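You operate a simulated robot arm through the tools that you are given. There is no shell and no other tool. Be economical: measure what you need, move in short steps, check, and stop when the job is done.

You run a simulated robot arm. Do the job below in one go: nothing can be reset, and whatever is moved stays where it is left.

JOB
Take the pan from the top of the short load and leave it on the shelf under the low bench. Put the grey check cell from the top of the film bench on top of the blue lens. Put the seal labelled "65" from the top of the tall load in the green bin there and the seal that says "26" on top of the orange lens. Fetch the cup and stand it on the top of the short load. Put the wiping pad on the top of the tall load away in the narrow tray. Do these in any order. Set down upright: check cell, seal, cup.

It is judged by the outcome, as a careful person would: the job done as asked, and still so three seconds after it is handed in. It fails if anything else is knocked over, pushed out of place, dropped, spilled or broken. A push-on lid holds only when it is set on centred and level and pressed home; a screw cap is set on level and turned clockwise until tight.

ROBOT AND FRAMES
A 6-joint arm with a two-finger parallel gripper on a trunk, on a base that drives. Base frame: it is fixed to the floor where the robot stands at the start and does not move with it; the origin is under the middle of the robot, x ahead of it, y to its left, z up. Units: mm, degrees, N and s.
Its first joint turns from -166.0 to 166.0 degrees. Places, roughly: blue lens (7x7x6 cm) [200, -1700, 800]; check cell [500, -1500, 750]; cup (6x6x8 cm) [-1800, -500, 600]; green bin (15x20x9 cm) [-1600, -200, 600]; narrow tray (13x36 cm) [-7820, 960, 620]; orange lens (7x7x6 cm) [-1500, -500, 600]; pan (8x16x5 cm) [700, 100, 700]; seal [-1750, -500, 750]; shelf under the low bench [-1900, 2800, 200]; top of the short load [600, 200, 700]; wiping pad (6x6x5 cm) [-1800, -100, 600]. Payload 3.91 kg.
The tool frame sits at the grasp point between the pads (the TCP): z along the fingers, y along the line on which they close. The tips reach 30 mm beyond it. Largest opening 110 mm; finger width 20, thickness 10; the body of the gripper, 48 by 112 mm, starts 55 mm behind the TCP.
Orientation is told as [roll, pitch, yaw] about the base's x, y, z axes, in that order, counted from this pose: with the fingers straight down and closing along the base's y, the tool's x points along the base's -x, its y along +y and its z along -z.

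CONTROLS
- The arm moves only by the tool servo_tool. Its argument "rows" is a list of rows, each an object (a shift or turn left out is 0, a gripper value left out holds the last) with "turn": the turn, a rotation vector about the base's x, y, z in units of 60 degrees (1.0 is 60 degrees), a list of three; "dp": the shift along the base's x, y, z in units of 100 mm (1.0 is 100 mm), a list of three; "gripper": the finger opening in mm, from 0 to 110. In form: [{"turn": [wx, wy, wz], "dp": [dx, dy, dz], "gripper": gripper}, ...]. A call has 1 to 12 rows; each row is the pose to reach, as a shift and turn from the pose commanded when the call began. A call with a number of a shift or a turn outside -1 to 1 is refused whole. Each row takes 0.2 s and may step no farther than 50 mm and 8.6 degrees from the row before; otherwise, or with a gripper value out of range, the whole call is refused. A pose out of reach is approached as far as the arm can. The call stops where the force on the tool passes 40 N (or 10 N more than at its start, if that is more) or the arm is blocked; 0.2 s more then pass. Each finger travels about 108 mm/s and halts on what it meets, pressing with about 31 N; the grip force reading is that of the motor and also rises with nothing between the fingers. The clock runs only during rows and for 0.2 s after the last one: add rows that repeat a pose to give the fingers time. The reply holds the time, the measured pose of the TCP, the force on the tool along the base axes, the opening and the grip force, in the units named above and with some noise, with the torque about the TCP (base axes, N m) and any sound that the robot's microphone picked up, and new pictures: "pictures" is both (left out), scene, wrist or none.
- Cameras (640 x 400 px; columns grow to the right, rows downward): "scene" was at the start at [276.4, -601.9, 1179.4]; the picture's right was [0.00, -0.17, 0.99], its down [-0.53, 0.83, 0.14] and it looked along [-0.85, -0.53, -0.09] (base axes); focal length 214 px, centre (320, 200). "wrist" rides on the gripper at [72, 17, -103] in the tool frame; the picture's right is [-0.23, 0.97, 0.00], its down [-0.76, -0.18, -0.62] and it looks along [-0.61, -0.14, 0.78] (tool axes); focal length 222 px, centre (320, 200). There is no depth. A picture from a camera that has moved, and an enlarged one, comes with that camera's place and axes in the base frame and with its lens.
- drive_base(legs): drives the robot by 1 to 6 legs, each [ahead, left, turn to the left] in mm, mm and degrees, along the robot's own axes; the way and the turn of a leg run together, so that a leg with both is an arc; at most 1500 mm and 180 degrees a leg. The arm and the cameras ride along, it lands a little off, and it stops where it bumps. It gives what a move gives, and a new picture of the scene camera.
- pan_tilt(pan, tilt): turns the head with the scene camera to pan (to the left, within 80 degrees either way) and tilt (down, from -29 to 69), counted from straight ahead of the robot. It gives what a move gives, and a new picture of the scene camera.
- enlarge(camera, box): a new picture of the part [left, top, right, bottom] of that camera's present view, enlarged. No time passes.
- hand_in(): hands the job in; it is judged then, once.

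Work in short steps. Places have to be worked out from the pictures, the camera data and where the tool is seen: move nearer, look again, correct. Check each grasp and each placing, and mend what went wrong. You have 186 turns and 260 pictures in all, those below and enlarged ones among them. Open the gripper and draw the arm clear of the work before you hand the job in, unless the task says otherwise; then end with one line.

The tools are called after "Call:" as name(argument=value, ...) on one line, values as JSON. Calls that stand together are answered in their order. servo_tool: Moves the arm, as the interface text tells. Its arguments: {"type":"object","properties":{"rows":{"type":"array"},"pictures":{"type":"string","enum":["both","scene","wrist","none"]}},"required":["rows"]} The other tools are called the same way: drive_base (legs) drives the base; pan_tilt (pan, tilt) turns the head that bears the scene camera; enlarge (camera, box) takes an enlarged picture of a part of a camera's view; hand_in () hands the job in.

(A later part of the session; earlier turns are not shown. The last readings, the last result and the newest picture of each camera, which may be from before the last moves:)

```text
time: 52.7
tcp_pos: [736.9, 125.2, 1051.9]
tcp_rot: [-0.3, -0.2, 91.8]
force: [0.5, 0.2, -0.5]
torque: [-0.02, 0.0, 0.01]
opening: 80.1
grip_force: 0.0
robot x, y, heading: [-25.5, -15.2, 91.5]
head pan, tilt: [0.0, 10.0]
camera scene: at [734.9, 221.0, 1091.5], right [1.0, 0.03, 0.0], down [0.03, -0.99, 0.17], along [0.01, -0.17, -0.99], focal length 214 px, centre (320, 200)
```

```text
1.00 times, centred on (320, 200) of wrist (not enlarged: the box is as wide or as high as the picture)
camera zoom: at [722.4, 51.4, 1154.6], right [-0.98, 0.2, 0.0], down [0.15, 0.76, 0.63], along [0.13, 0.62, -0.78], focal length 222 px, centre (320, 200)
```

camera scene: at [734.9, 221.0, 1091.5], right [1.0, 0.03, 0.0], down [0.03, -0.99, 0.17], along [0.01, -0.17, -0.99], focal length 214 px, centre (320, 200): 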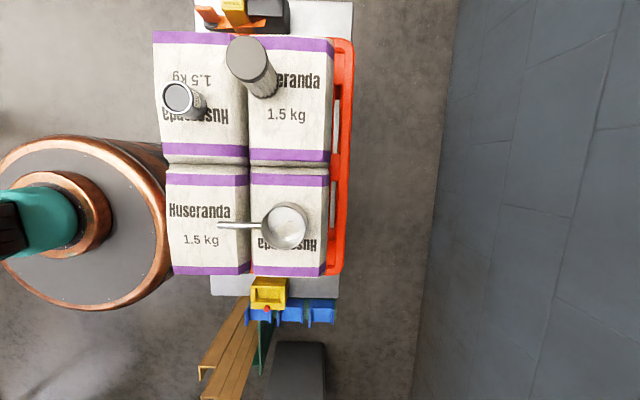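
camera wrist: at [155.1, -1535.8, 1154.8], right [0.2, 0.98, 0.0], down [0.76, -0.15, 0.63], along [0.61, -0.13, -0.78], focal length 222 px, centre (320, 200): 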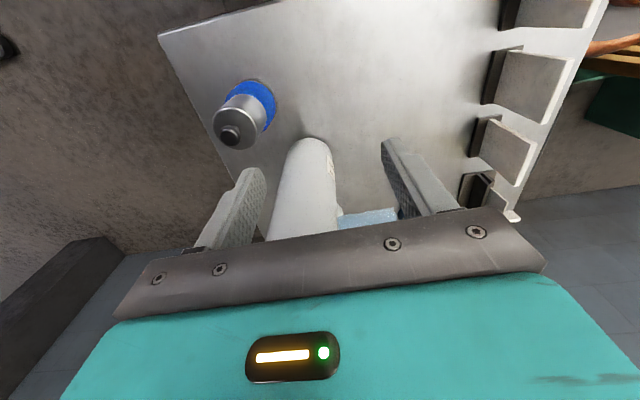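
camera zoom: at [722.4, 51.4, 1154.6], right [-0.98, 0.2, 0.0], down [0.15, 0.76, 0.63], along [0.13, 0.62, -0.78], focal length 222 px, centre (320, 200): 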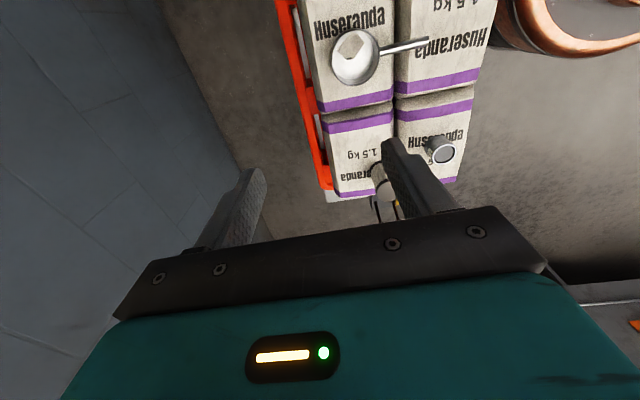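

Bowl rim centre ≈[681,108,~720], handle end ≈[565,108]. For the shelf I want to hold the handle end with the tool nearly level, pointing +x and 20° down. I rotate the tool in two calls while backing off.

Call:
servo_tool(rows=[{"turn": [0.066, -0.064, -0.094], "dp": [-0.14, -0.01, 0], "gripper": 50}, {"turn": [0.132, -0.128, -0.189], "dp": [-0.28, -0.03, 0]}, {"turn": [0.198, -0.192, -0.283], "dp": [-0.43, -0.04, 0]}, {"turn": [0.265, -0.255, -0.377], "dp": [-0.57, -0.06, 0]}, {"turn": [0.331, -0.319, -0.471], "dp": [-0.71, -0.07, 0]}, {"turn": [0.397, -0.383, -0.566], "dp": [-0.86, -0.09, 0]}, {"turn": [0.463, -0.447, -0.66], "dp": [-1.0, -0.1, 0]}], pictures="none")

Call:
servo_tool(rows=[{"turn": [0.066, -0.064, -0.094], "dp": [-0.14, -0.01, 0]}, {"turn": [0.132, -0.128, -0.189], "dp": [-0.28, -0.03, -0.1]}, {"turn": [0.198, -0.192, -0.283], "dp": [-0.43, -0.04, -0.2]}, {"turn": [0.265, -0.255, -0.377], "dp": [-0.57, -0.06, -0.4]}, {"turn": [0.331, -0.319, -0.471], "dp": [-0.71, -0.07, -0.6]}, {"turn": [0.397, -0.383, -0.566], "dp": [-0.86, -0.08, -0.8]}, {"turn": [0.463, -0.447, -0.66], "dp": [-1.0, -0.08, -1.0]}, {"turn": [0.463, -0.447, -0.66], "dp": [-1.0, -0.08, -1.0]}], pictures="wrist")

Call:
pan_tilt(pan=0, tilt=40)

```text
time: 54.3
tcp_pos: [636.5, 115.5, 1051.6]
tcp_rot: [-18.4, -34.1, 56.2]
force: [0.3, -0.7, 0.2]
torque: [-0.01, 0.04, 0.01]
opening: 50.2
grip_force: 0.1
robot x, y, heading: [-27.2, -17.1, 91.5]
head pan, tilt: [0.0, 10.0]
```

```text
time: 56.1
tcp_pos: [539.2, 100.8, 946.4]
tcp_rot: [2.2, -64.5, -3.0]
force: [0.5, -0.7, 1.5]
torque: [0.03, 0.11, 0.05]
opening: 50.2
grip_force: 0.1
out of reach, approached as far as the arm can: row 6, 7, 8
robot x, y, heading: [-25.8, -13.0, 91.8]
head pan, tilt: [0.0, 10.0]
camera wrist: at [414.4, 119.4, 924.5], right [0.12, 0.97, 0.22], down [-0.24, -0.19, 0.95], along [0.96, -0.16, 0.21], focal length 222 px, centre (320, 200)
```

wrist: 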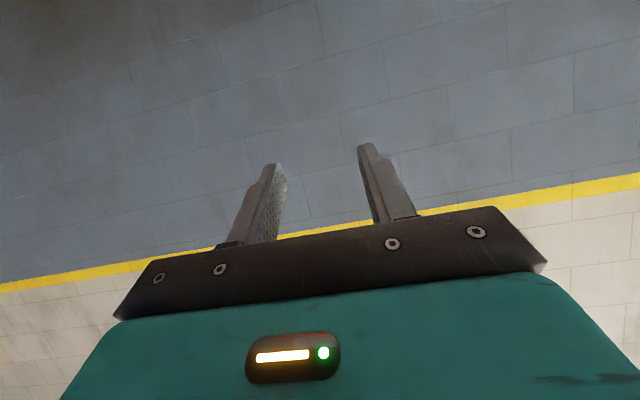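

```text
time: 57.1
tcp_pos: [538.4, 100.9, 946.3]
tcp_rot: [2.2, -64.4, -2.9]
force: [-0.4, -0.3, 0.0]
torque: [-0.05, -0.01, 0.02]
opening: 50.3
grip_force: 0.1
robot x, y, heading: [-30.9, -15.0, 91.7]
head pan, tilt: [0.0, 40.0]
camera scene: at [518.6, 101.7, 1008.5], right [-0.02, -1.0, -0.02], down [-0.91, 0.02, -0.41], along [0.41, 0.01, -0.91], focal length 214 px, centre (320, 200)
```

scene: 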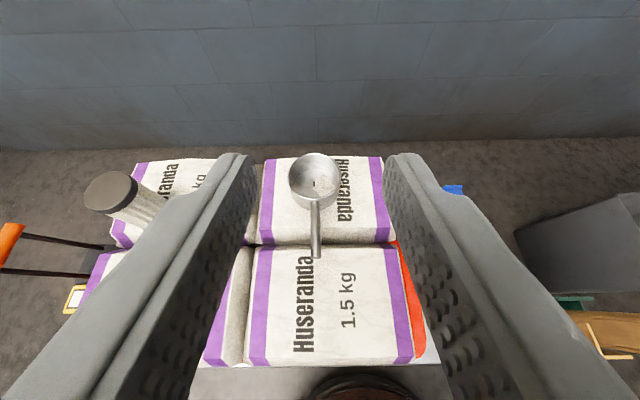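

The arm is cramped near its axis. I drive 170 mm to the robot's left (−x) for room, then check the pose.

Call:
drive_base(legs=[[0, 170, 0]])

Call:
servo_tool(rows=[{"dp": [0.3, 0.07, -0.4]}, {"dp": [0.6, 0.07, -0.8]}, {"dp": [0.8, 0.07, -1.0]}, {"dp": [0.8, 0.07, -1.0]}], pictures="none")

```text
time: 58.5
tcp_pos: [370.8, 93.4, 954.2]
tcp_rot: [-5.4, -67.0, 5.5]
force: [-0.8, 0.2, -0.3]
torque: [0.0, 0.03, -0.03]
opening: 50.2
grip_force: 0.1
robot x, y, heading: [-202.2, -20.1, 91.4]
head pan, tilt: [0.0, 40.0]
camera scene: at [346.8, 97.9, 1015.9], right [0.01, -1.0, 0.04], down [-0.89, -0.02, -0.45], along [0.45, -0.03, -0.89], focal length 214 px, centre (320, 200)
```

scene: 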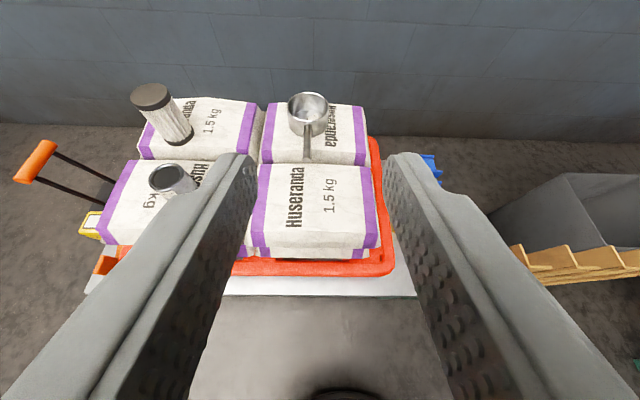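

```text
refused: row 1 steps farther than a row can; nothing moved
```

Call:
servo_tool(rows=[{"dp": [0.3, 0.03, -0.35]}, {"dp": [0.6, 0.07, -0.7]}, {"dp": [0.9, 0.1, -1.0]}, {"dp": [0.9, 0.1, -1.0]}], pictures="none")

```text
time: 59.5
tcp_pos: [461.4, 102.6, 853.3]
tcp_rot: [-5.5, -67.0, 5.4]
force: [-0.5, 0.3, 0.4]
torque: [0.0, 0.0, 0.0]
opening: 50.0
grip_force: 0.1
robot x, y, heading: [-201.7, -24.6, 91.6]
head pan, tilt: [0.0, 40.0]
```

Orientation is good: pointing +x, 23° down, finger axis level. I look at the handle from both cameras.

Call:
enlarge(camera="scene", box=[0, 0, 640, 400])

Call:
enlarge(camera="wrist", box=[0, 0, 640, 400])

```text
1.00 times, centred on (320, 200) of scene (not enlarged: the box is as wide or as high as the picture)
camera zoom: at [437.8, 106.9, 916.4], right [0.01, -1.0, 0.04], down [-0.89, -0.02, -0.45], along [0.46, -0.03, -0.89], focal length 214 px, centre (320, 200)
```

zoom: 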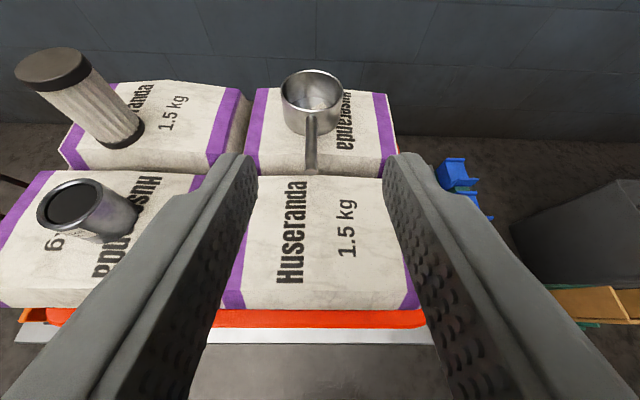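

```text
1.00 times, centred on (320, 200) of wrist (not enlarged: the box is as wide or as high as the picture)
camera zoom: at [337.3, 117.6, 826.9], right [0.08, 0.98, 0.17], down [-0.28, -0.14, 0.95], along [0.96, -0.13, 0.26], focal length 222 px, centre (320, 200)
```

zoom: 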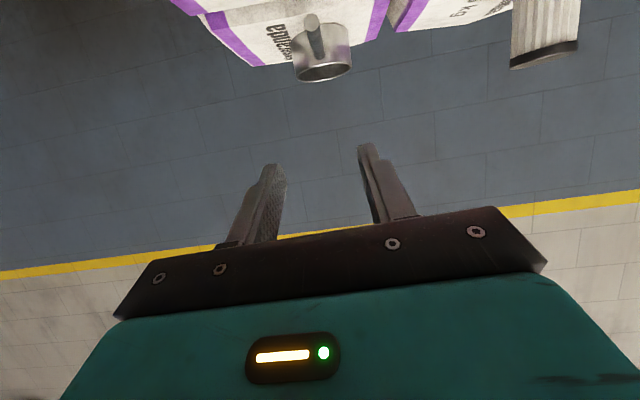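

Handle end at [574,108,723]. I advance to grip the handle at TCP [603,108,722] in two stages.

Call:
servo_tool(rows=[{"dp": [0.25, 0.05, -0.3]}, {"dp": [0.5, 0.05, -0.6]}, {"dp": [0.75, 0.05, -0.9]}, {"dp": [0.75, 0.05, -0.9]}], pictures="scene")

Call:
enlarge(camera="wrist", box=[120, 0, 520, 250])

```text
time: 60.5
tcp_pos: [533.3, 107.3, 765.2]
tcp_rot: [-5.6, -67.0, 5.4]
force: [0.0, -0.5, -0.1]
torque: [0.0, -0.01, 0.02]
opening: 50.3
grip_force: 0.1
robot x, y, heading: [-200.4, -18.8, 91.7]
head pan, tilt: [0.0, 40.0]
camera scene: at [510.6, 112.3, 827.3], right [0.01, -1.0, 0.04], down [-0.89, -0.02, -0.45], along [0.45, -0.03, -0.89], focal length 214 px, centre (320, 200)
```

scene: 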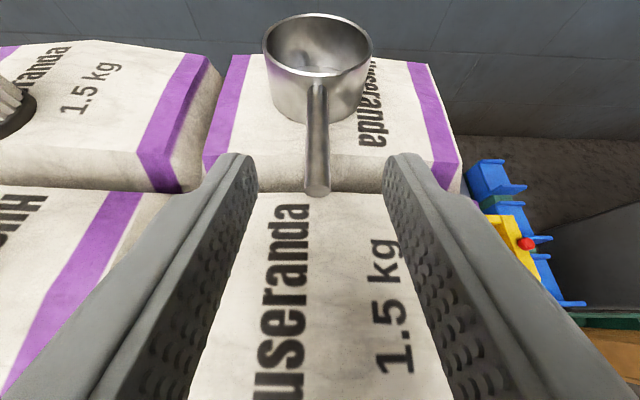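

```text
1.60 times, centred on (320, 125) of wrist
camera zoom: at [410.0, 123.0, 737.8], right [0.08, 0.98, 0.17], down [-0.28, -0.14, 0.95], along [0.96, -0.13, 0.26], focal length 355 px, centre (320, 320)
```

zoom: 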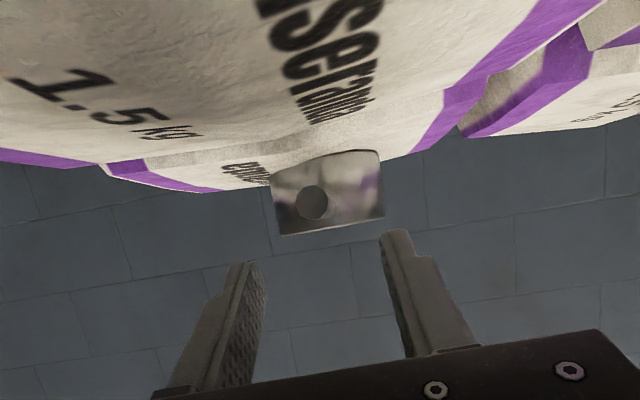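

The handle is at z≈727. I advance the last 67 mm forward and 37 mm down, then close.

Call:
servo_tool(rows=[{"dp": [0.22, 0, -0.15]}, {"dp": [0.45, 0, -0.28]}, {"dp": [0.67, 0, -0.37]}, {"dp": [0.67, 0, -0.37]}], pictures="scene")

Call:
enlarge(camera="wrist", box=[120, 0, 520, 250])

```text
time: 61.1
tcp_pos: [567.8, 108.3, 745.3]
tcp_rot: [-5.6, -66.9, 5.4]
force: [-7.1, -1.1, 18.1]
torque: [0.12, 2.67, 0.23]
opening: 50.2
grip_force: 0.2
robot x, y, heading: [-199.6, -18.2, 91.7]
head pan, tilt: [0.0, 40.0]
stopped in row 2: the force on the tool passed its limit at 174 N (the readings are from after the stop); the commanded pose is now the measured one
camera scene: at [545.6, 112.3, 806.7], right [0.0, -1.0, 0.04], down [-0.89, -0.02, -0.46], along [0.46, -0.03, -0.89], focal length 214 px, centre (320, 200)
```

scene: 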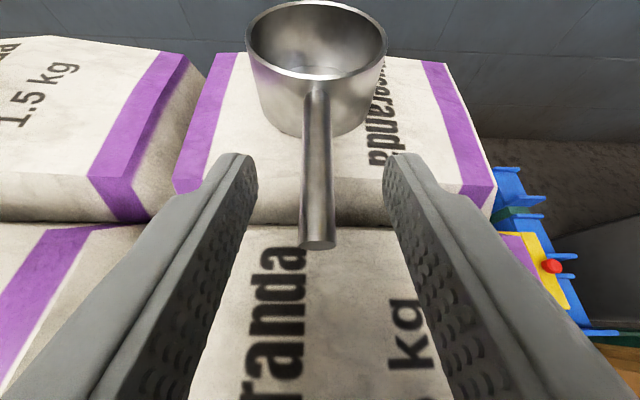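

```text
1.60 times, centred on (320, 125) of wrist
camera zoom: at [445.2, 123.2, 717.1], right [0.09, 0.98, 0.17], down [-0.28, -0.14, 0.95], along [0.96, -0.13, 0.26], focal length 355 px, centre (320, 320)
```

zoom: 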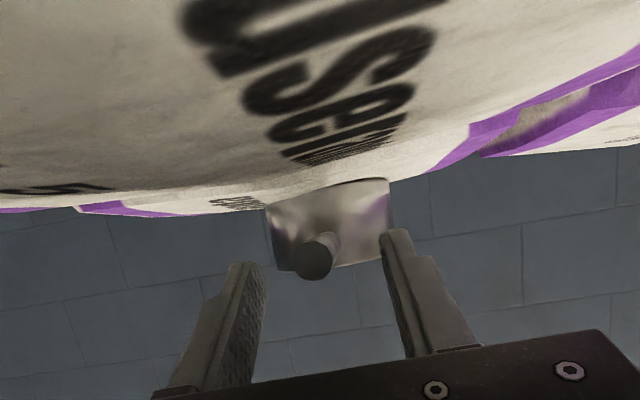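

The hand's underside (wrist camera body) touched the sack, so this pitch is too flat. I back off up and away; before choosing a grasp angle I look at the low bench's shelf from afar.

Call:
servo_tool(rows=[{"dp": [-0.05, 0, 0.15]}, {"dp": [-0.35, 0, 0.5]}, {"dp": [-0.6, 0, 0.9]}, {"dp": [-0.6, 0, 0.9]}], pictures="none")

Call:
pan_tilt(pan=80, tilt=20)

```text
time: 62.1
tcp_pos: [510.1, 108.9, 833.4]
tcp_rot: [-5.7, -67.0, 5.4]
force: [0.0, 0.7, 0.3]
torque: [0.02, 0.01, 0.01]
opening: 49.8
grip_force: 0.1
robot x, y, heading: [-199.7, -15.9, 91.7]
head pan, tilt: [0.0, 40.0]
```

```text
time: 63.6
tcp_pos: [508.8, 107.3, 833.1]
tcp_rot: [-5.6, -66.9, 5.4]
force: [0.3, 0.3, -1.1]
torque: [0.0, 0.01, 0.03]
opening: 50.3
grip_force: 0.1
robot x, y, heading: [-203.3, -21.5, 91.3]
head pan, tilt: [80.0, 20.0]
camera scene: at [436.2, 205.3, 947.6], right [0.91, -0.19, -0.38], down [-0.42, -0.37, -0.83], along [0.01, 0.91, -0.41], focal length 214 px, centre (320, 200)
```

scene: 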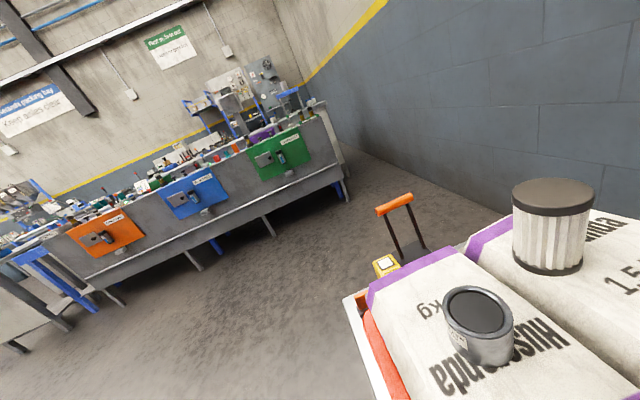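

Call:
enlarge(camera="scene", box=[0, 170, 240, 350])

```text
2.22 times, centred on (120, 260) of scene
camera zoom: at [436.2, 205.3, 947.6], right [0.91, -0.19, -0.38], down [-0.42, -0.37, -0.83], along [0.01, 0.91, -0.41], focal length 477 px, centre (764, 67)
```

zoom: 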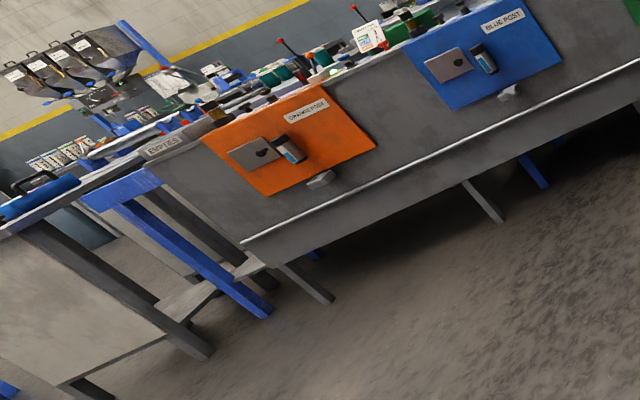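

The low bench is open underneath with a low shelf, so a 45° tool pitch should do. I rotate 22° steeper and move toward the handle again.

Call:
servo_tool(rows=[{"turn": [0, 0.12, 0], "dp": [0.1, 0, 0]}, {"turn": [0, 0.24, 0], "dp": [0.3, 0, 0]}, {"turn": [0, 0.367, 0], "dp": [0.6, 0, -0.3]}, {"turn": [0, 0.367, 0], "dp": [0.75, 0, -0.6]}, {"turn": [0, 0.367, 0], "dp": [0.75, 0, -0.6]}], pictures="wrist")

Call:
pan_tilt(pan=0, tilt=30)

```text
time: 64.8
tcp_pos: [585.6, 107.9, 774.6]
tcp_rot: [-2.7, -44.9, 3.0]
force: [0.2, 0.8, -0.2]
torque: [0.01, -0.02, 0.01]
opening: 49.8
grip_force: 0.1
out of reach, approached as far as the arm can: row 2
robot x, y, heading: [-202.1, -19.7, 91.3]
head pan, tilt: [80.0, 20.0]
camera wrist: at [460.3, 122.4, 795.3], right [0.14, 0.98, 0.13], down [0.1, -0.14, 0.98], along [0.98, -0.13, -0.12], focal length 222 px, centre (320, 200)
```

wrist: 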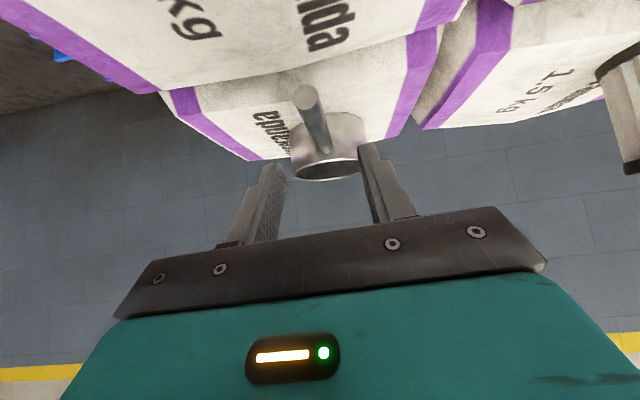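

```text
time: 66.4
tcp_pos: [585.1, 105.9, 774.3]
tcp_rot: [-2.9, -44.9, 3.2]
force: [-0.1, -0.4, -0.7]
torque: [-0.01, -0.04, 0.03]
opening: 50.0
grip_force: 0.0
robot x, y, heading: [-198.3, -20.8, 91.6]
head pan, tilt: [0.0, 30.0]
camera scene: at [600.9, 112.4, 847.8], right [0.02, -1.0, 0.04], down [-0.97, -0.03, -0.26], along [0.26, -0.03, -0.97], focal length 214 px, centre (320, 200)
```

scene: 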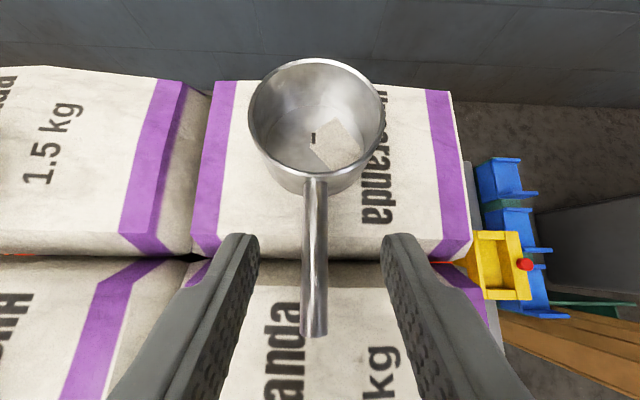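

Handle aligned between the fingers. I lower to TCP ≈[608,108,733] and close.

Call:
servo_tool(rows=[{"dp": [0.08, 0.02, -0.15]}, {"dp": [0.16, 0.02, -0.3]}, {"dp": [0.22, 0.02, -0.41]}, {"dp": [0.22, 0.02, -0.41]}], pictures="scene")

Call:
enlarge(camera="wrist", box=[120, 0, 520, 250])

```text
time: 67.4
tcp_pos: [606.2, 109.1, 733.9]
tcp_rot: [-2.8, -45.0, 2.9]
force: [-0.7, 0.3, 0.6]
torque: [0.02, -0.01, -0.03]
opening: 50.1
grip_force: 0.1
robot x, y, heading: [-203.0, -20.6, 91.3]
head pan, tilt: [0.0, 30.0]
camera scene: at [622.6, 114.3, 806.9], right [0.02, -1.0, 0.03], down [-0.97, -0.03, -0.26], along [0.26, -0.03, -0.97], focal length 214 px, centre (320, 200)
```

scene: 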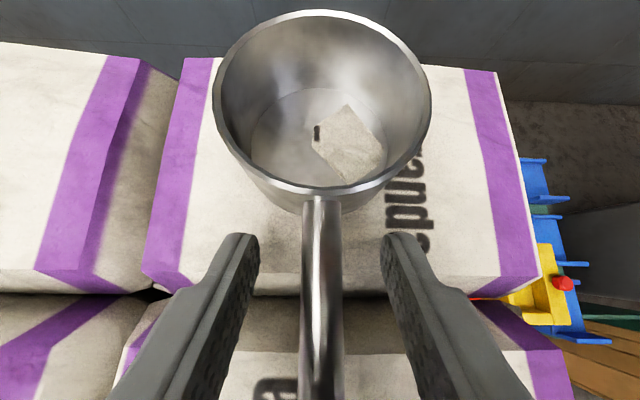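

```text
1.60 times, centred on (320, 125) of wrist
camera zoom: at [481.9, 124.6, 754.4], right [0.14, 0.98, 0.13], down [0.1, -0.14, 0.98], along [0.98, -0.13, -0.12], focal length 355 px, centre (320, 320)
```

zoom: 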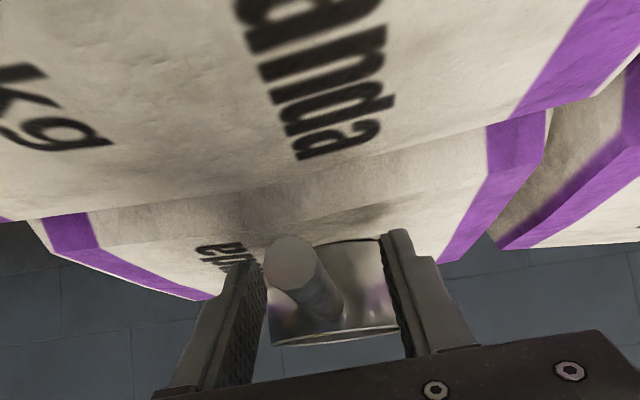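

Well placed. I close gradually on the handle.

Call:
servo_tool(rows=[{"gripper": 35}, {"gripper": 25}, {"gripper": 18}, {"gripper": 14}, {"gripper": 10}, {"gripper": 0}, {"gripper": 0}, {"gripper": 0}], pictures="scene")

```text
time: 69.2
tcp_pos: [605.8, 109.8, 733.0]
tcp_rot: [-2.9, -44.9, 3.0]
force: [0.4, 0.3, 0.2]
torque: [0.01, -0.02, 0.03]
opening: 13.2
grip_force: 30.6
robot x, y, heading: [-202.4, -18.5, 91.5]
head pan, tilt: [0.0, 30.0]
camera scene: at [622.6, 114.3, 806.8], right [0.02, -1.0, 0.03], down [-0.97, -0.03, -0.26], along [0.26, -0.03, -0.97], focal length 214 px, centre (320, 200)
```

scene: 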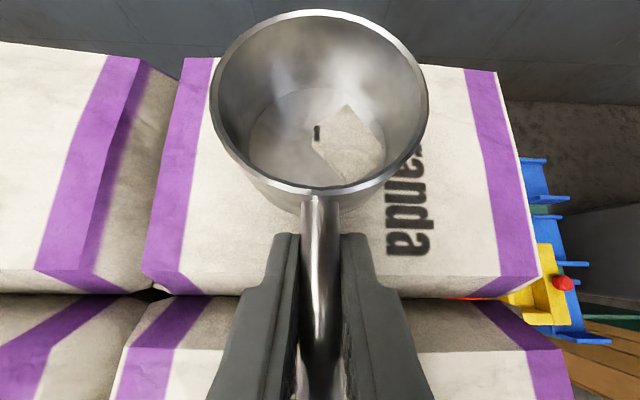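

Gripped on the 13 mm handle. I lift slowly and check whether it stays level.

Call:
servo_tool(rows=[{"dp": [0, 0, 0.04]}, {"dp": [0, 0, 0.1]}, {"dp": [0, 0, 0.2]}, {"dp": [0, 0, 0.35]}, {"dp": [0, 0, 0.55]}, {"dp": [0, 0, 0.8]}, {"dp": [0, 0, 1.0]}, {"dp": [0, 0, 1.0]}], pictures="both")

```text
time: 71.0
tcp_pos: [604.7, 108.8, 833.6]
tcp_rot: [-2.8, -44.9, 3.1]
force: [0.1, -0.6, -0.8]
torque: [-0.02, 0.05, -0.03]
opening: 13.1
grip_force: 31.6
robot x, y, heading: [-200.5, -21.3, 91.6]
head pan, tilt: [0.0, 30.0]
camera scene: at [621.8, 113.8, 906.3], right [0.02, -1.0, 0.03], down [-0.97, -0.03, -0.26], along [0.26, -0.03, -0.97], focal length 214 px, centre (320, 200)
camera wrist: at [481.1, 124.1, 853.8], right [0.14, 0.98, 0.13], down [0.1, -0.14, 0.98], along [0.98, -0.13, -0.12], focal length 222 px, centre (320, 200)
```

scene: 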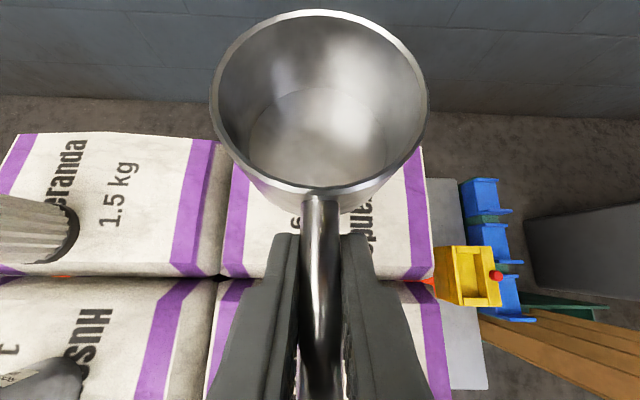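
wrist: 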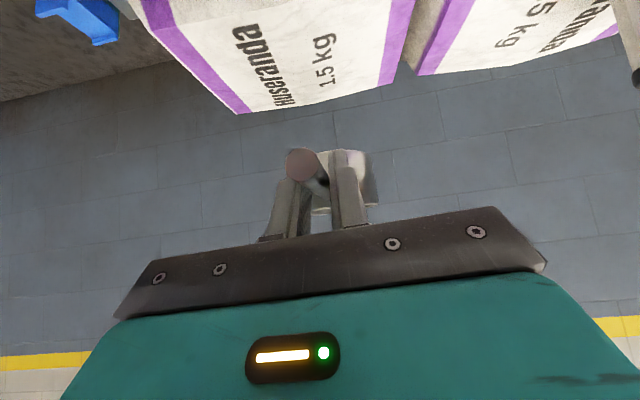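

The pan is held level. I drive -x first (clear of the load), then +y, then turn left 90° so the arm faces the low bench.

Call:
drive_base(legs=[[0, 900, 0], [700, 0, 0], [0, 0, 85]])

Call:
pan_tilt(pan=0, tilt=-29)

```text
time: 74.5
tcp_pos: [-68.5, 96.4, 837.7]
tcp_rot: [-2.7, -45.3, 2.8]
force: [0.4, -0.3, -1.1]
torque: [0.02, 0.08, -0.01]
opening: 13.3
grip_force: 31.2
robot x, y, heading: [-878.8, -28.4, 91.2]
head pan, tilt: [0.0, 30.0]
stopped in leg 1: the robot was blocked; the commanded pose is now the measured one
camera scene: at [-53.0, 100.8, 910.9], right [0.01, -1.0, 0.03], down [-0.96, -0.02, -0.26], along [0.27, -0.03, -0.96], focal length 214 px, centre (320, 200)
```

scene: 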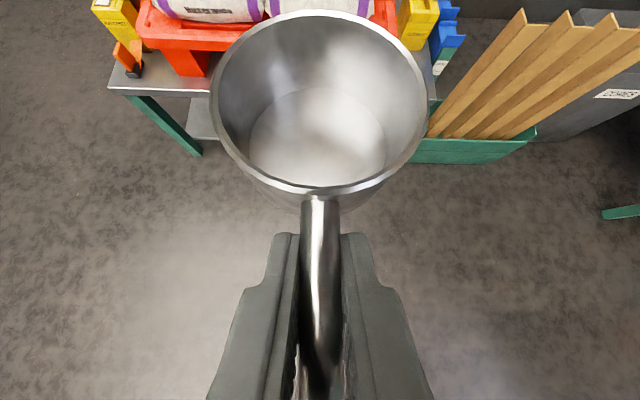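

```text
time: 75.8
tcp_pos: [-69.1, 96.1, 838.7]
tcp_rot: [-2.7, -45.4, 2.8]
force: [0.0, -0.3, -2.0]
torque: [-0.02, 0.09, 0.0]
opening: 13.1
grip_force: 30.6
robot x, y, heading: [-873.8, -31.6, 91.4]
head pan, tilt: [0.0, -28.6]
camera scene: at [-7.5, 104.1, 990.2], right [0.01, -1.0, 0.03], down [-0.28, -0.04, -0.96], along [0.96, 0.0, -0.28], focal length 214 px, centre (320, 200)
```

scene: 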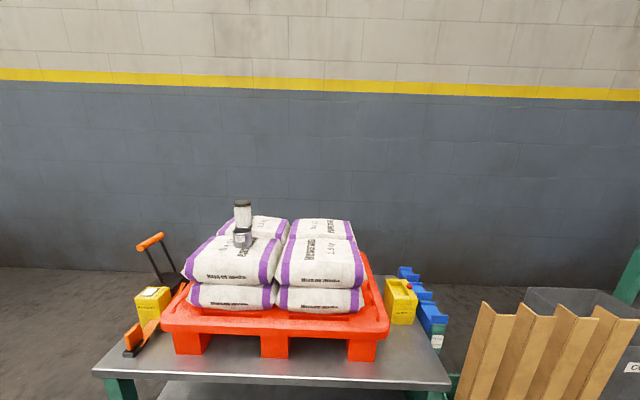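

Blocked by the tall load's stand, as expected. I continue +y, then turn.

Call:
drive_base(legs=[[0, -40, 0], [750, 0, 0], [0, 250, 0], [0, 0, 85]])

```text
time: 77.7
tcp_pos: [-21.3, 157.1, 837.7]
tcp_rot: [-2.7, -45.4, 4.6]
force: [0.1, -0.4, -0.9]
torque: [0.01, 0.04, 0.02]
opening: 13.3
grip_force: 31.1
robot x, y, heading: [-823.8, 5.3, 93.4]
head pan, tilt: [0.0, -28.6]
stopped in leg 2: the robot was blocked; the commanded pose is now the measured one
camera scene: at [40.7, 166.8, 990.4], right [0.05, -1.0, 0.03], down [-0.27, -0.04, -0.96], along [0.96, 0.04, -0.28], focal length 214 px, centre (320, 200)
```

scene: 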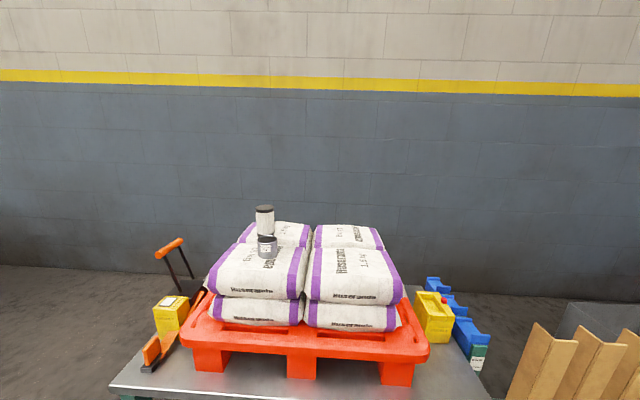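

Something blocks at +y too. I look to that side and down.

Call:
pan_tilt(pan=75, tilt=45)

```text
time: 79.1
tcp_pos: [-19.4, 157.2, 837.7]
tcp_rot: [-2.7, -45.4, 4.6]
force: [-0.2, 0.1, -0.7]
torque: [0.0, 0.03, -0.01]
opening: 13.0
grip_force: 31.3
robot x, y, heading: [-822.2, 8.6, 93.5]
head pan, tilt: [75.0, 45.0]
camera scene: at [-73.3, 238.6, 941.1], right [0.7, -0.25, -0.67], down [-0.6, -0.72, -0.35], along [-0.4, 0.64, -0.65], focal length 214 px, centre (320, 200)
```

scene: 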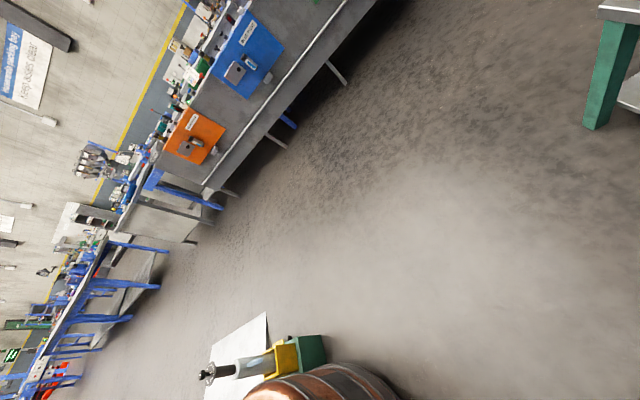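

Call:
enlarge(camera="scene", box=[180, 280, 420, 400])

Call:
enlarge(camera="scene", box=[20, 130, 260, 280])

```text
2.67 times, centred on (300, 340) of scene
camera zoom: at [-73.3, 238.6, 941.1], right [0.7, -0.25, -0.67], down [-0.6, -0.72, -0.35], along [-0.4, 0.64, -0.65], focal length 572 px, centre (373, -173)
```

zoom: 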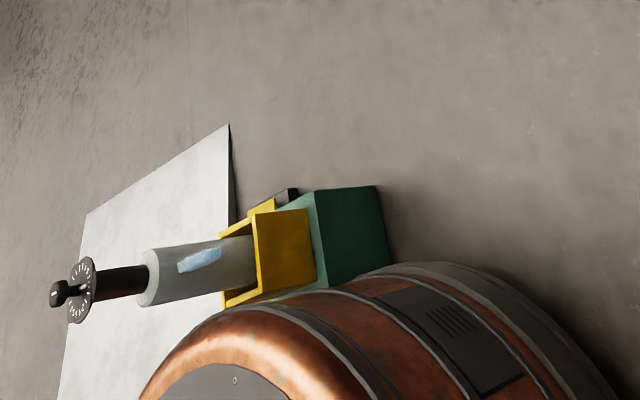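

```text
2.67 times, centred on (140, 205) of scene
camera zoom: at [-73.3, 238.6, 941.1], right [0.7, -0.25, -0.67], down [-0.6, -0.72, -0.35], along [-0.4, 0.64, -0.65], focal length 572 px, centre (800, 187)
```

zoom: 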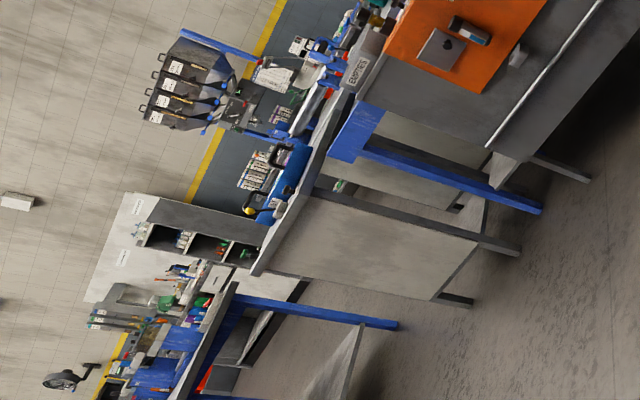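

A film-carriage block sits near [-900,400] with a ramp beyond. I go around: +x 285, then +y 1080, then -x.

Call:
drive_base(legs=[[0, 0, -2.5], [0, -285, 0], [1080, 0, 0], [0, 900, 0]])

Call:
pan_tilt(pan=75, tilt=35)

```text
time: 90.9
tcp_pos: [-654.8, 1170.6, 838.9]
tcp_rot: [-2.6, -45.3, 1.4]
force: [0.4, 0.0, -0.7]
torque: [0.02, 0.08, 0.0]
opening: 13.3
grip_force: 31.4
robot x, y, heading: [-1464.9, 1064.8, 89.8]
head pan, tilt: [75.0, 45.0]
camera scene: at [-703.2, 1254.3, 941.1], right [0.68, -0.29, -0.67], down [-0.63, -0.69, -0.35], along [-0.36, 0.66, -0.65], focal length 214 px, centre (320, 200)
```

scene: 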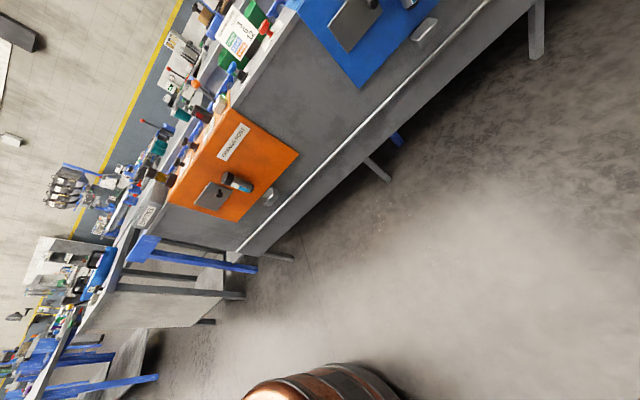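

```text
time: 91.7
tcp_pos: [-655.1, 1170.7, 838.4]
tcp_rot: [-2.7, -45.3, 1.4]
force: [-0.8, 0.9, -0.8]
torque: [0.01, 0.04, 0.02]
opening: 13.4
grip_force: 31.0
robot x, y, heading: [-1462.2, 1061.6, 90.1]
head pan, tilt: [75.0, 35.0]
camera scene: at [-691.6, 1261.0, 950.2], right [0.68, -0.29, -0.67], down [-0.69, -0.56, -0.46], along [-0.25, 0.77, -0.58], focal length 214 px, centre (320, 200)
```

scene: 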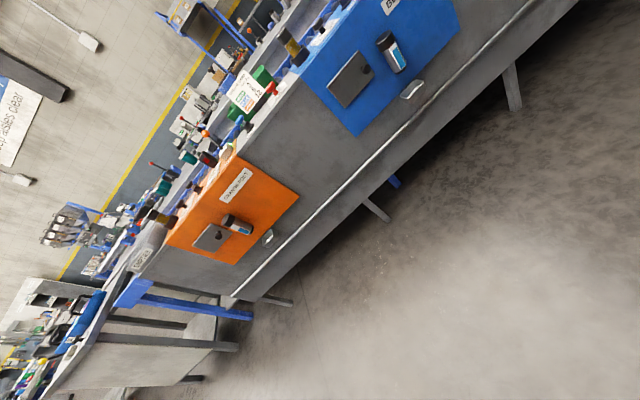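

Call:
enlarge(camera="scene", box=[60, 250, 300, 400])

```text
2.67 times, centred on (180, 325) of scene
camera zoom: at [-691.6, 1261.0, 950.2], right [0.68, -0.29, -0.67], down [-0.69, -0.56, -0.46], along [-0.25, 0.77, -0.58], focal length 572 px, centre (693, -133)
```

zoom: 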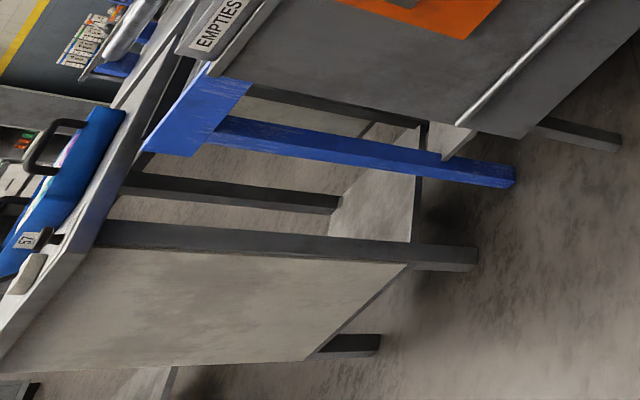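

There's a bench with grey side panels and a low plank shelf near [-2250,2200,200]. I go nearer and turn 40° left to see it better.

Call:
drive_base(legs=[[0, 450, 0], [0, 0, 35]])

Call:
pan_tilt(pan=80, tilt=35)

```text
time: 96.1
tcp_pos: [-1310.3, 1611.3, 838.4]
tcp_rot: [-2.8, -45.3, 35.9]
force: [-0.1, 0.4, -1.2]
torque: [-0.04, 0.07, -0.02]
opening: 13.3
grip_force: 31.4
robot x, y, heading: [-1911.0, 1062.8, 124.4]
head pan, tilt: [75.0, 35.0]
camera scene: at [-1390.2, 1665.1, 950.2], right [0.73, 0.15, -0.67], down [-0.25, -0.85, -0.46], along [-0.64, 0.5, -0.58], focal length 214 px, centre (320, 200)
```

scene: 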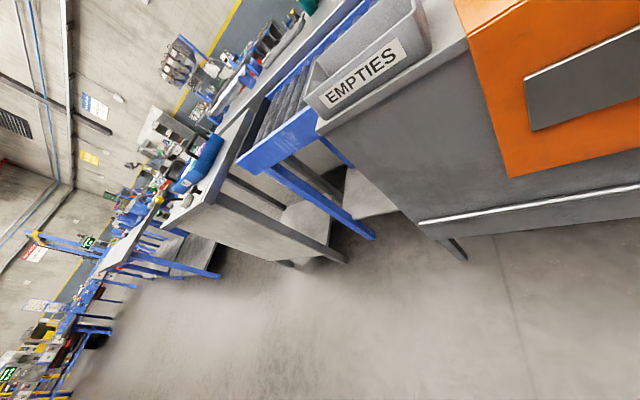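

```text
time: 96.7
tcp_pos: [-1309.5, 1610.8, 838.4]
tcp_rot: [-2.7, -45.3, 35.9]
force: [-0.2, -0.7, -1.5]
torque: [-0.04, 0.05, 0.0]
opening: 13.2
grip_force: 31.4
robot x, y, heading: [-1920.7, 1063.2, 124.7]
head pan, tilt: [80.0, 35.0]
camera scene: at [-1395.7, 1663.7, 955.4], right [0.69, 0.23, -0.69], down [-0.21, -0.84, -0.49], along [-0.69, 0.49, -0.54], focal length 214 px, centre (320, 200)
```

scene: 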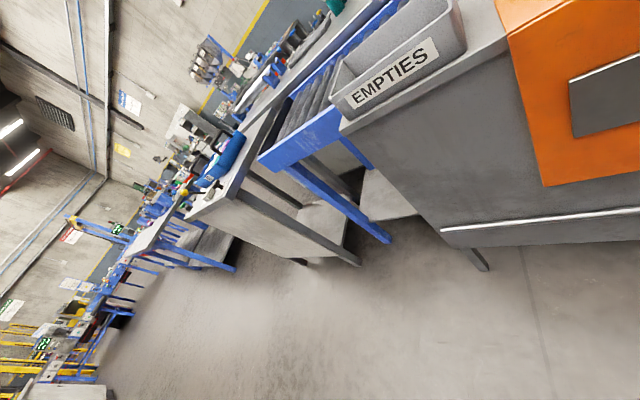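

Call:
enlarge(camera="scene", box=[180, 60, 460, 280])

```text
1.82 times, centred on (320, 170) of scene
camera zoom: at [-1395.7, 1663.7, 955.4], right [0.69, 0.23, -0.69], down [-0.21, -0.84, -0.49], along [-0.69, 0.49, -0.54], focal length 390 px, centre (320, 254)
```

zoom: 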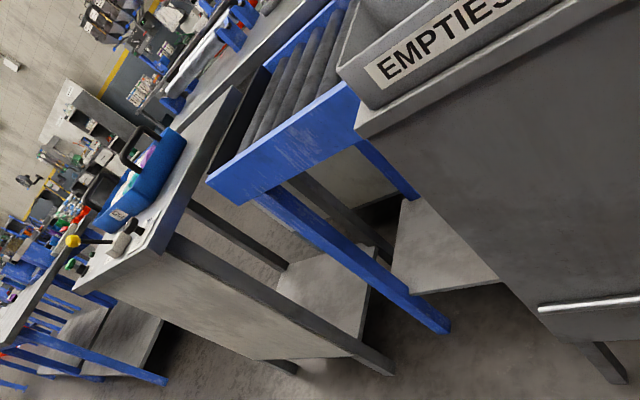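

Two candidate shelves show; the rough place [-1900,2800] lies behind the roller conveyor. I move -x 430 mm and raise the arm to look over it.

Call:
drive_base(legs=[[245, 353, 0]])

Call:
servo_tool(rows=[{"dp": [0, 0, 0.4]}, {"dp": [0, 0, 0.8]}, {"dp": [0, 0, 1.0]}], pictures="none")

Call:
servo_tool(rows=[{"dp": [0, 0, 0.4]}, {"dp": [0, 0, 0.8]}, {"dp": [0, 0, 1.0]}], pictures="none")

Call:
pan_tilt(pan=60, tilt=15)

```text
time: 99.3
tcp_pos: [-1735.1, 1610.7, 838.9]
tcp_rot: [-2.6, -45.3, 35.8]
force: [0.1, -0.9, -0.8]
torque: [-0.06, 0.07, 0.01]
opening: 13.2
grip_force: 31.1
robot x, y, heading: [-2344.8, 1063.2, 124.7]
head pan, tilt: [80.0, 35.0]
camera scene: at [-1822.8, 1662.8, 955.4], right [0.69, 0.23, -0.69], down [-0.21, -0.84, -0.49], along [-0.69, 0.49, -0.53], focal length 214 px, centre (320, 200)
```

scene: 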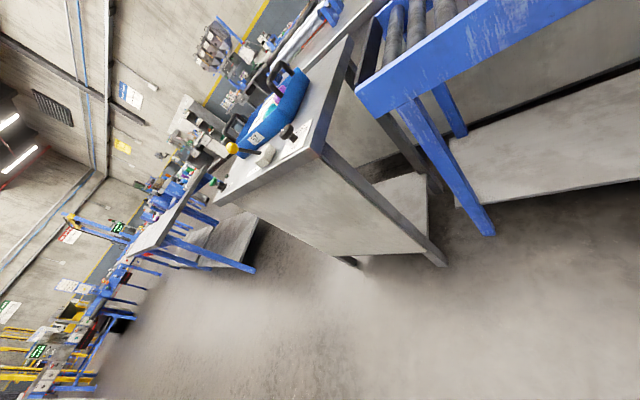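

```text
time: 100.1
tcp_pos: [-1736.7, 1609.0, 937.6]
tcp_rot: [-2.7, -45.4, 35.8]
force: [0.3, 0.0, -1.2]
torque: [-0.02, 0.05, 0.0]
opening: 13.3
grip_force: 31.0
robot x, y, heading: [-2346.1, 1063.7, 124.5]
head pan, tilt: [80.0, 35.0]
```

```text
time: 100.9
tcp_pos: [-1738.3, 1608.4, 1038.5]
tcp_rot: [-2.7, -45.3, 35.8]
force: [0.6, 0.5, -1.3]
torque: [-0.07, 0.04, -0.04]
opening: 13.1
grip_force: 31.0
robot x, y, heading: [-2344.2, 1060.2, 124.3]
head pan, tilt: [80.0, 35.0]
```

```text
time: 101.8
tcp_pos: [-1737.0, 1608.1, 1038.2]
tcp_rot: [-2.6, -45.3, 35.8]
force: [-0.5, -0.5, -1.0]
torque: [-0.04, 0.04, 0.0]
opening: 13.2
grip_force: 31.7
robot x, y, heading: [-2342.5, 1063.2, 124.3]
head pan, tilt: [60.0, 15.0]
camera scene: at [-1783.5, 1681.8, 1156.6], right [0.8, -0.09, -0.59], down [-0.5, -0.63, -0.59], along [-0.32, 0.77, -0.55], focal length 214 px, centre (320, 200)
```

scene: 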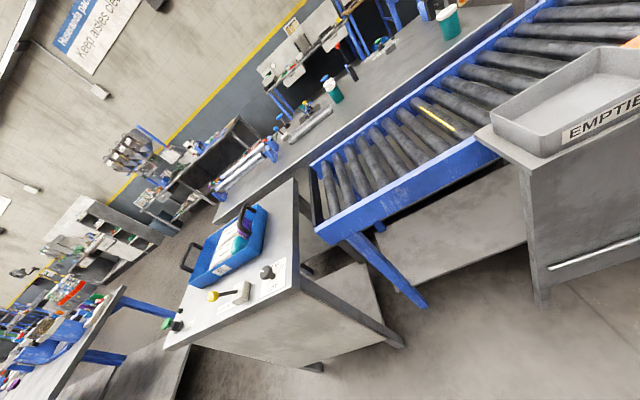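

Call:
enlarge(camera="scene", box=[180, 60, 500, 280])

```text
1.82 times, centred on (340, 170) of scene
camera zoom: at [-1783.5, 1681.8, 1156.6], right [0.8, -0.09, -0.59], down [-0.5, -0.63, -0.59], along [-0.32, 0.77, -0.55], focal length 390 px, centre (284, 254)
```

zoom: 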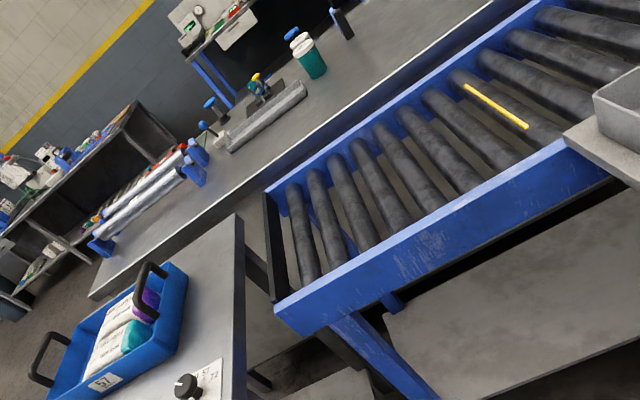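

The low bench proper stands behind the conveyor: x −2700…−1100, y≈2560–3050, top ≈770. I'll approach its left end through the gap near x≈−3200. I raise the arm, turn to heading 90° and drive −x to look.

Call:
servo_tool(rows=[{"dp": [0, 0, 0.4]}, {"dp": [0, 0, 0.8]}, {"dp": [0, 0, 1.0]}], pictures="none")

Call:
drive_base(legs=[[0, 0, -34.5], [0, 880, 0]])

Call:
pan_tilt(pan=60, tilt=40)

```text
time: 102.6
tcp_pos: [-1736.4, 1610.1, 1137.7]
tcp_rot: [-2.7, -45.3, 35.8]
force: [0.4, 0.6, -2.1]
torque: [-0.05, 0.09, 0.01]
opening: 13.4
grip_force: 30.9
robot x, y, heading: [-2342.6, 1066.6, 124.4]
head pan, tilt: [60.0, 15.0]
```

```text
time: 108.9
tcp_pos: [-2420.9, 1177.4, 1138.1]
tcp_rot: [-2.6, -45.3, 1.7]
force: [-0.4, 0.9, -0.6]
torque: [-0.04, 0.06, -0.04]
opening: 13.3
grip_force: 30.9
robot x, y, heading: [-3231.8, 1065.4, 90.1]
head pan, tilt: [60.0, 15.0]
camera scene: at [-2418.7, 1264.6, 1257.0], right [0.61, -0.52, -0.59], down [-0.77, -0.24, -0.59], along [0.17, 0.82, -0.55], focal length 214 px, centre (320, 200)
```

scene: 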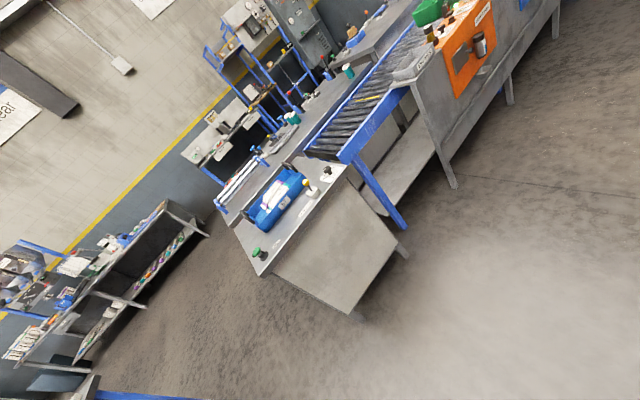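

```text
time: 109.8
tcp_pos: [-2420.9, 1177.5, 1139.4]
tcp_rot: [-2.7, -45.3, 1.6]
force: [0.7, 0.4, -1.8]
torque: [0.01, 0.07, 0.0]
opening: 13.3
grip_force: 30.5
robot x, y, heading: [-3232.3, 1068.2, 90.5]
head pan, tilt: [60.0, 40.0]
camera scene: at [-2449.4, 1256.7, 1232.1], right [0.61, -0.52, -0.59], down [-0.77, -0.56, -0.3], along [-0.18, 0.64, -0.75], focal length 214 px, centre (320, 200)
```

scene: 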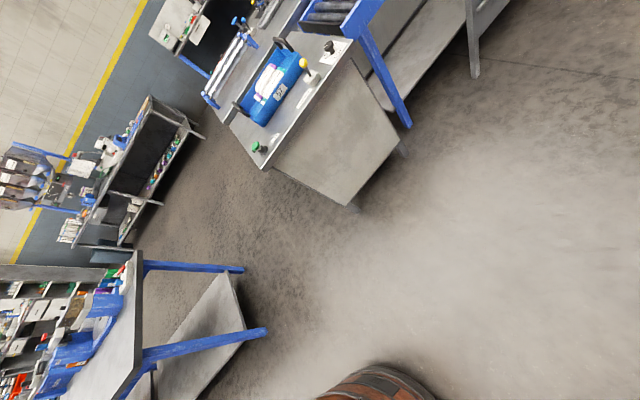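

The gap between bench B (x≥−2610) and bench C (x≤−3700) is wide. I drive +y 1100 with the arm high and look at the low bench's end.

Call:
drive_base(legs=[[1100, 0, 0]])

Call:
pan_tilt(pan=40, tilt=40)

```text
time: 115.5
tcp_pos: [-2417.2, 2277.0, 1137.5]
tcp_rot: [-2.7, -45.4, 0.9]
force: [0.4, 0.5, -0.5]
torque: [0.01, 0.02, 0.03]
opening: 13.2
grip_force: 31.2
robot x, y, heading: [-3230.0, 2174.2, 89.6]
head pan, tilt: [60.0, 40.0]
camera scene: at [-2445.6, 2354.9, 1232.0], right [0.61, -0.53, -0.59], down [-0.78, -0.55, -0.3], along [-0.17, 0.64, -0.75], focal length 214 px, centre (320, 200)
```

scene: 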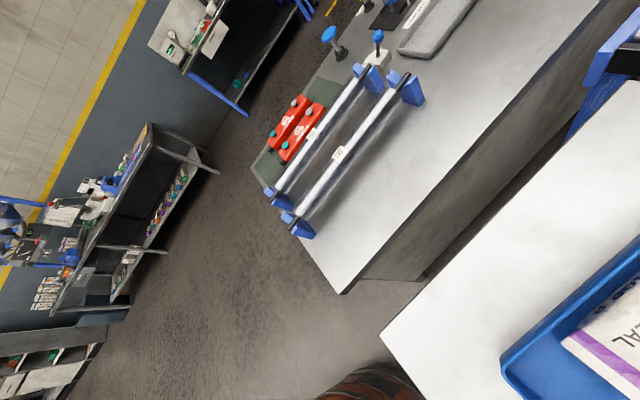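

```text
time: 116.3
tcp_pos: [-2416.9, 2275.6, 1138.8]
tcp_rot: [-2.7, -45.2, 0.9]
force: [0.5, -0.6, -1.5]
torque: [0.02, 0.07, -0.01]
opening: 13.3
grip_force: 31.0
robot x, y, heading: [-3228.2, 2176.3, 89.6]
head pan, tilt: [40.0, 40.0]
camera scene: at [-2429.9, 2335.2, 1216.8], right [0.44, -0.79, -0.43], down [-0.9, -0.4, -0.19], along [-0.03, 0.46, -0.89], focal length 214 px, centre (320, 200)
```

scene: 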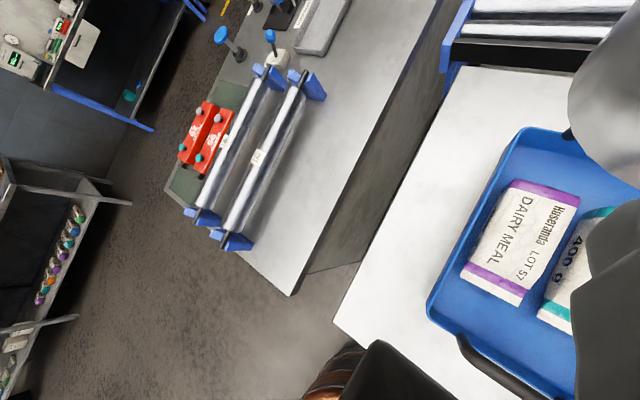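

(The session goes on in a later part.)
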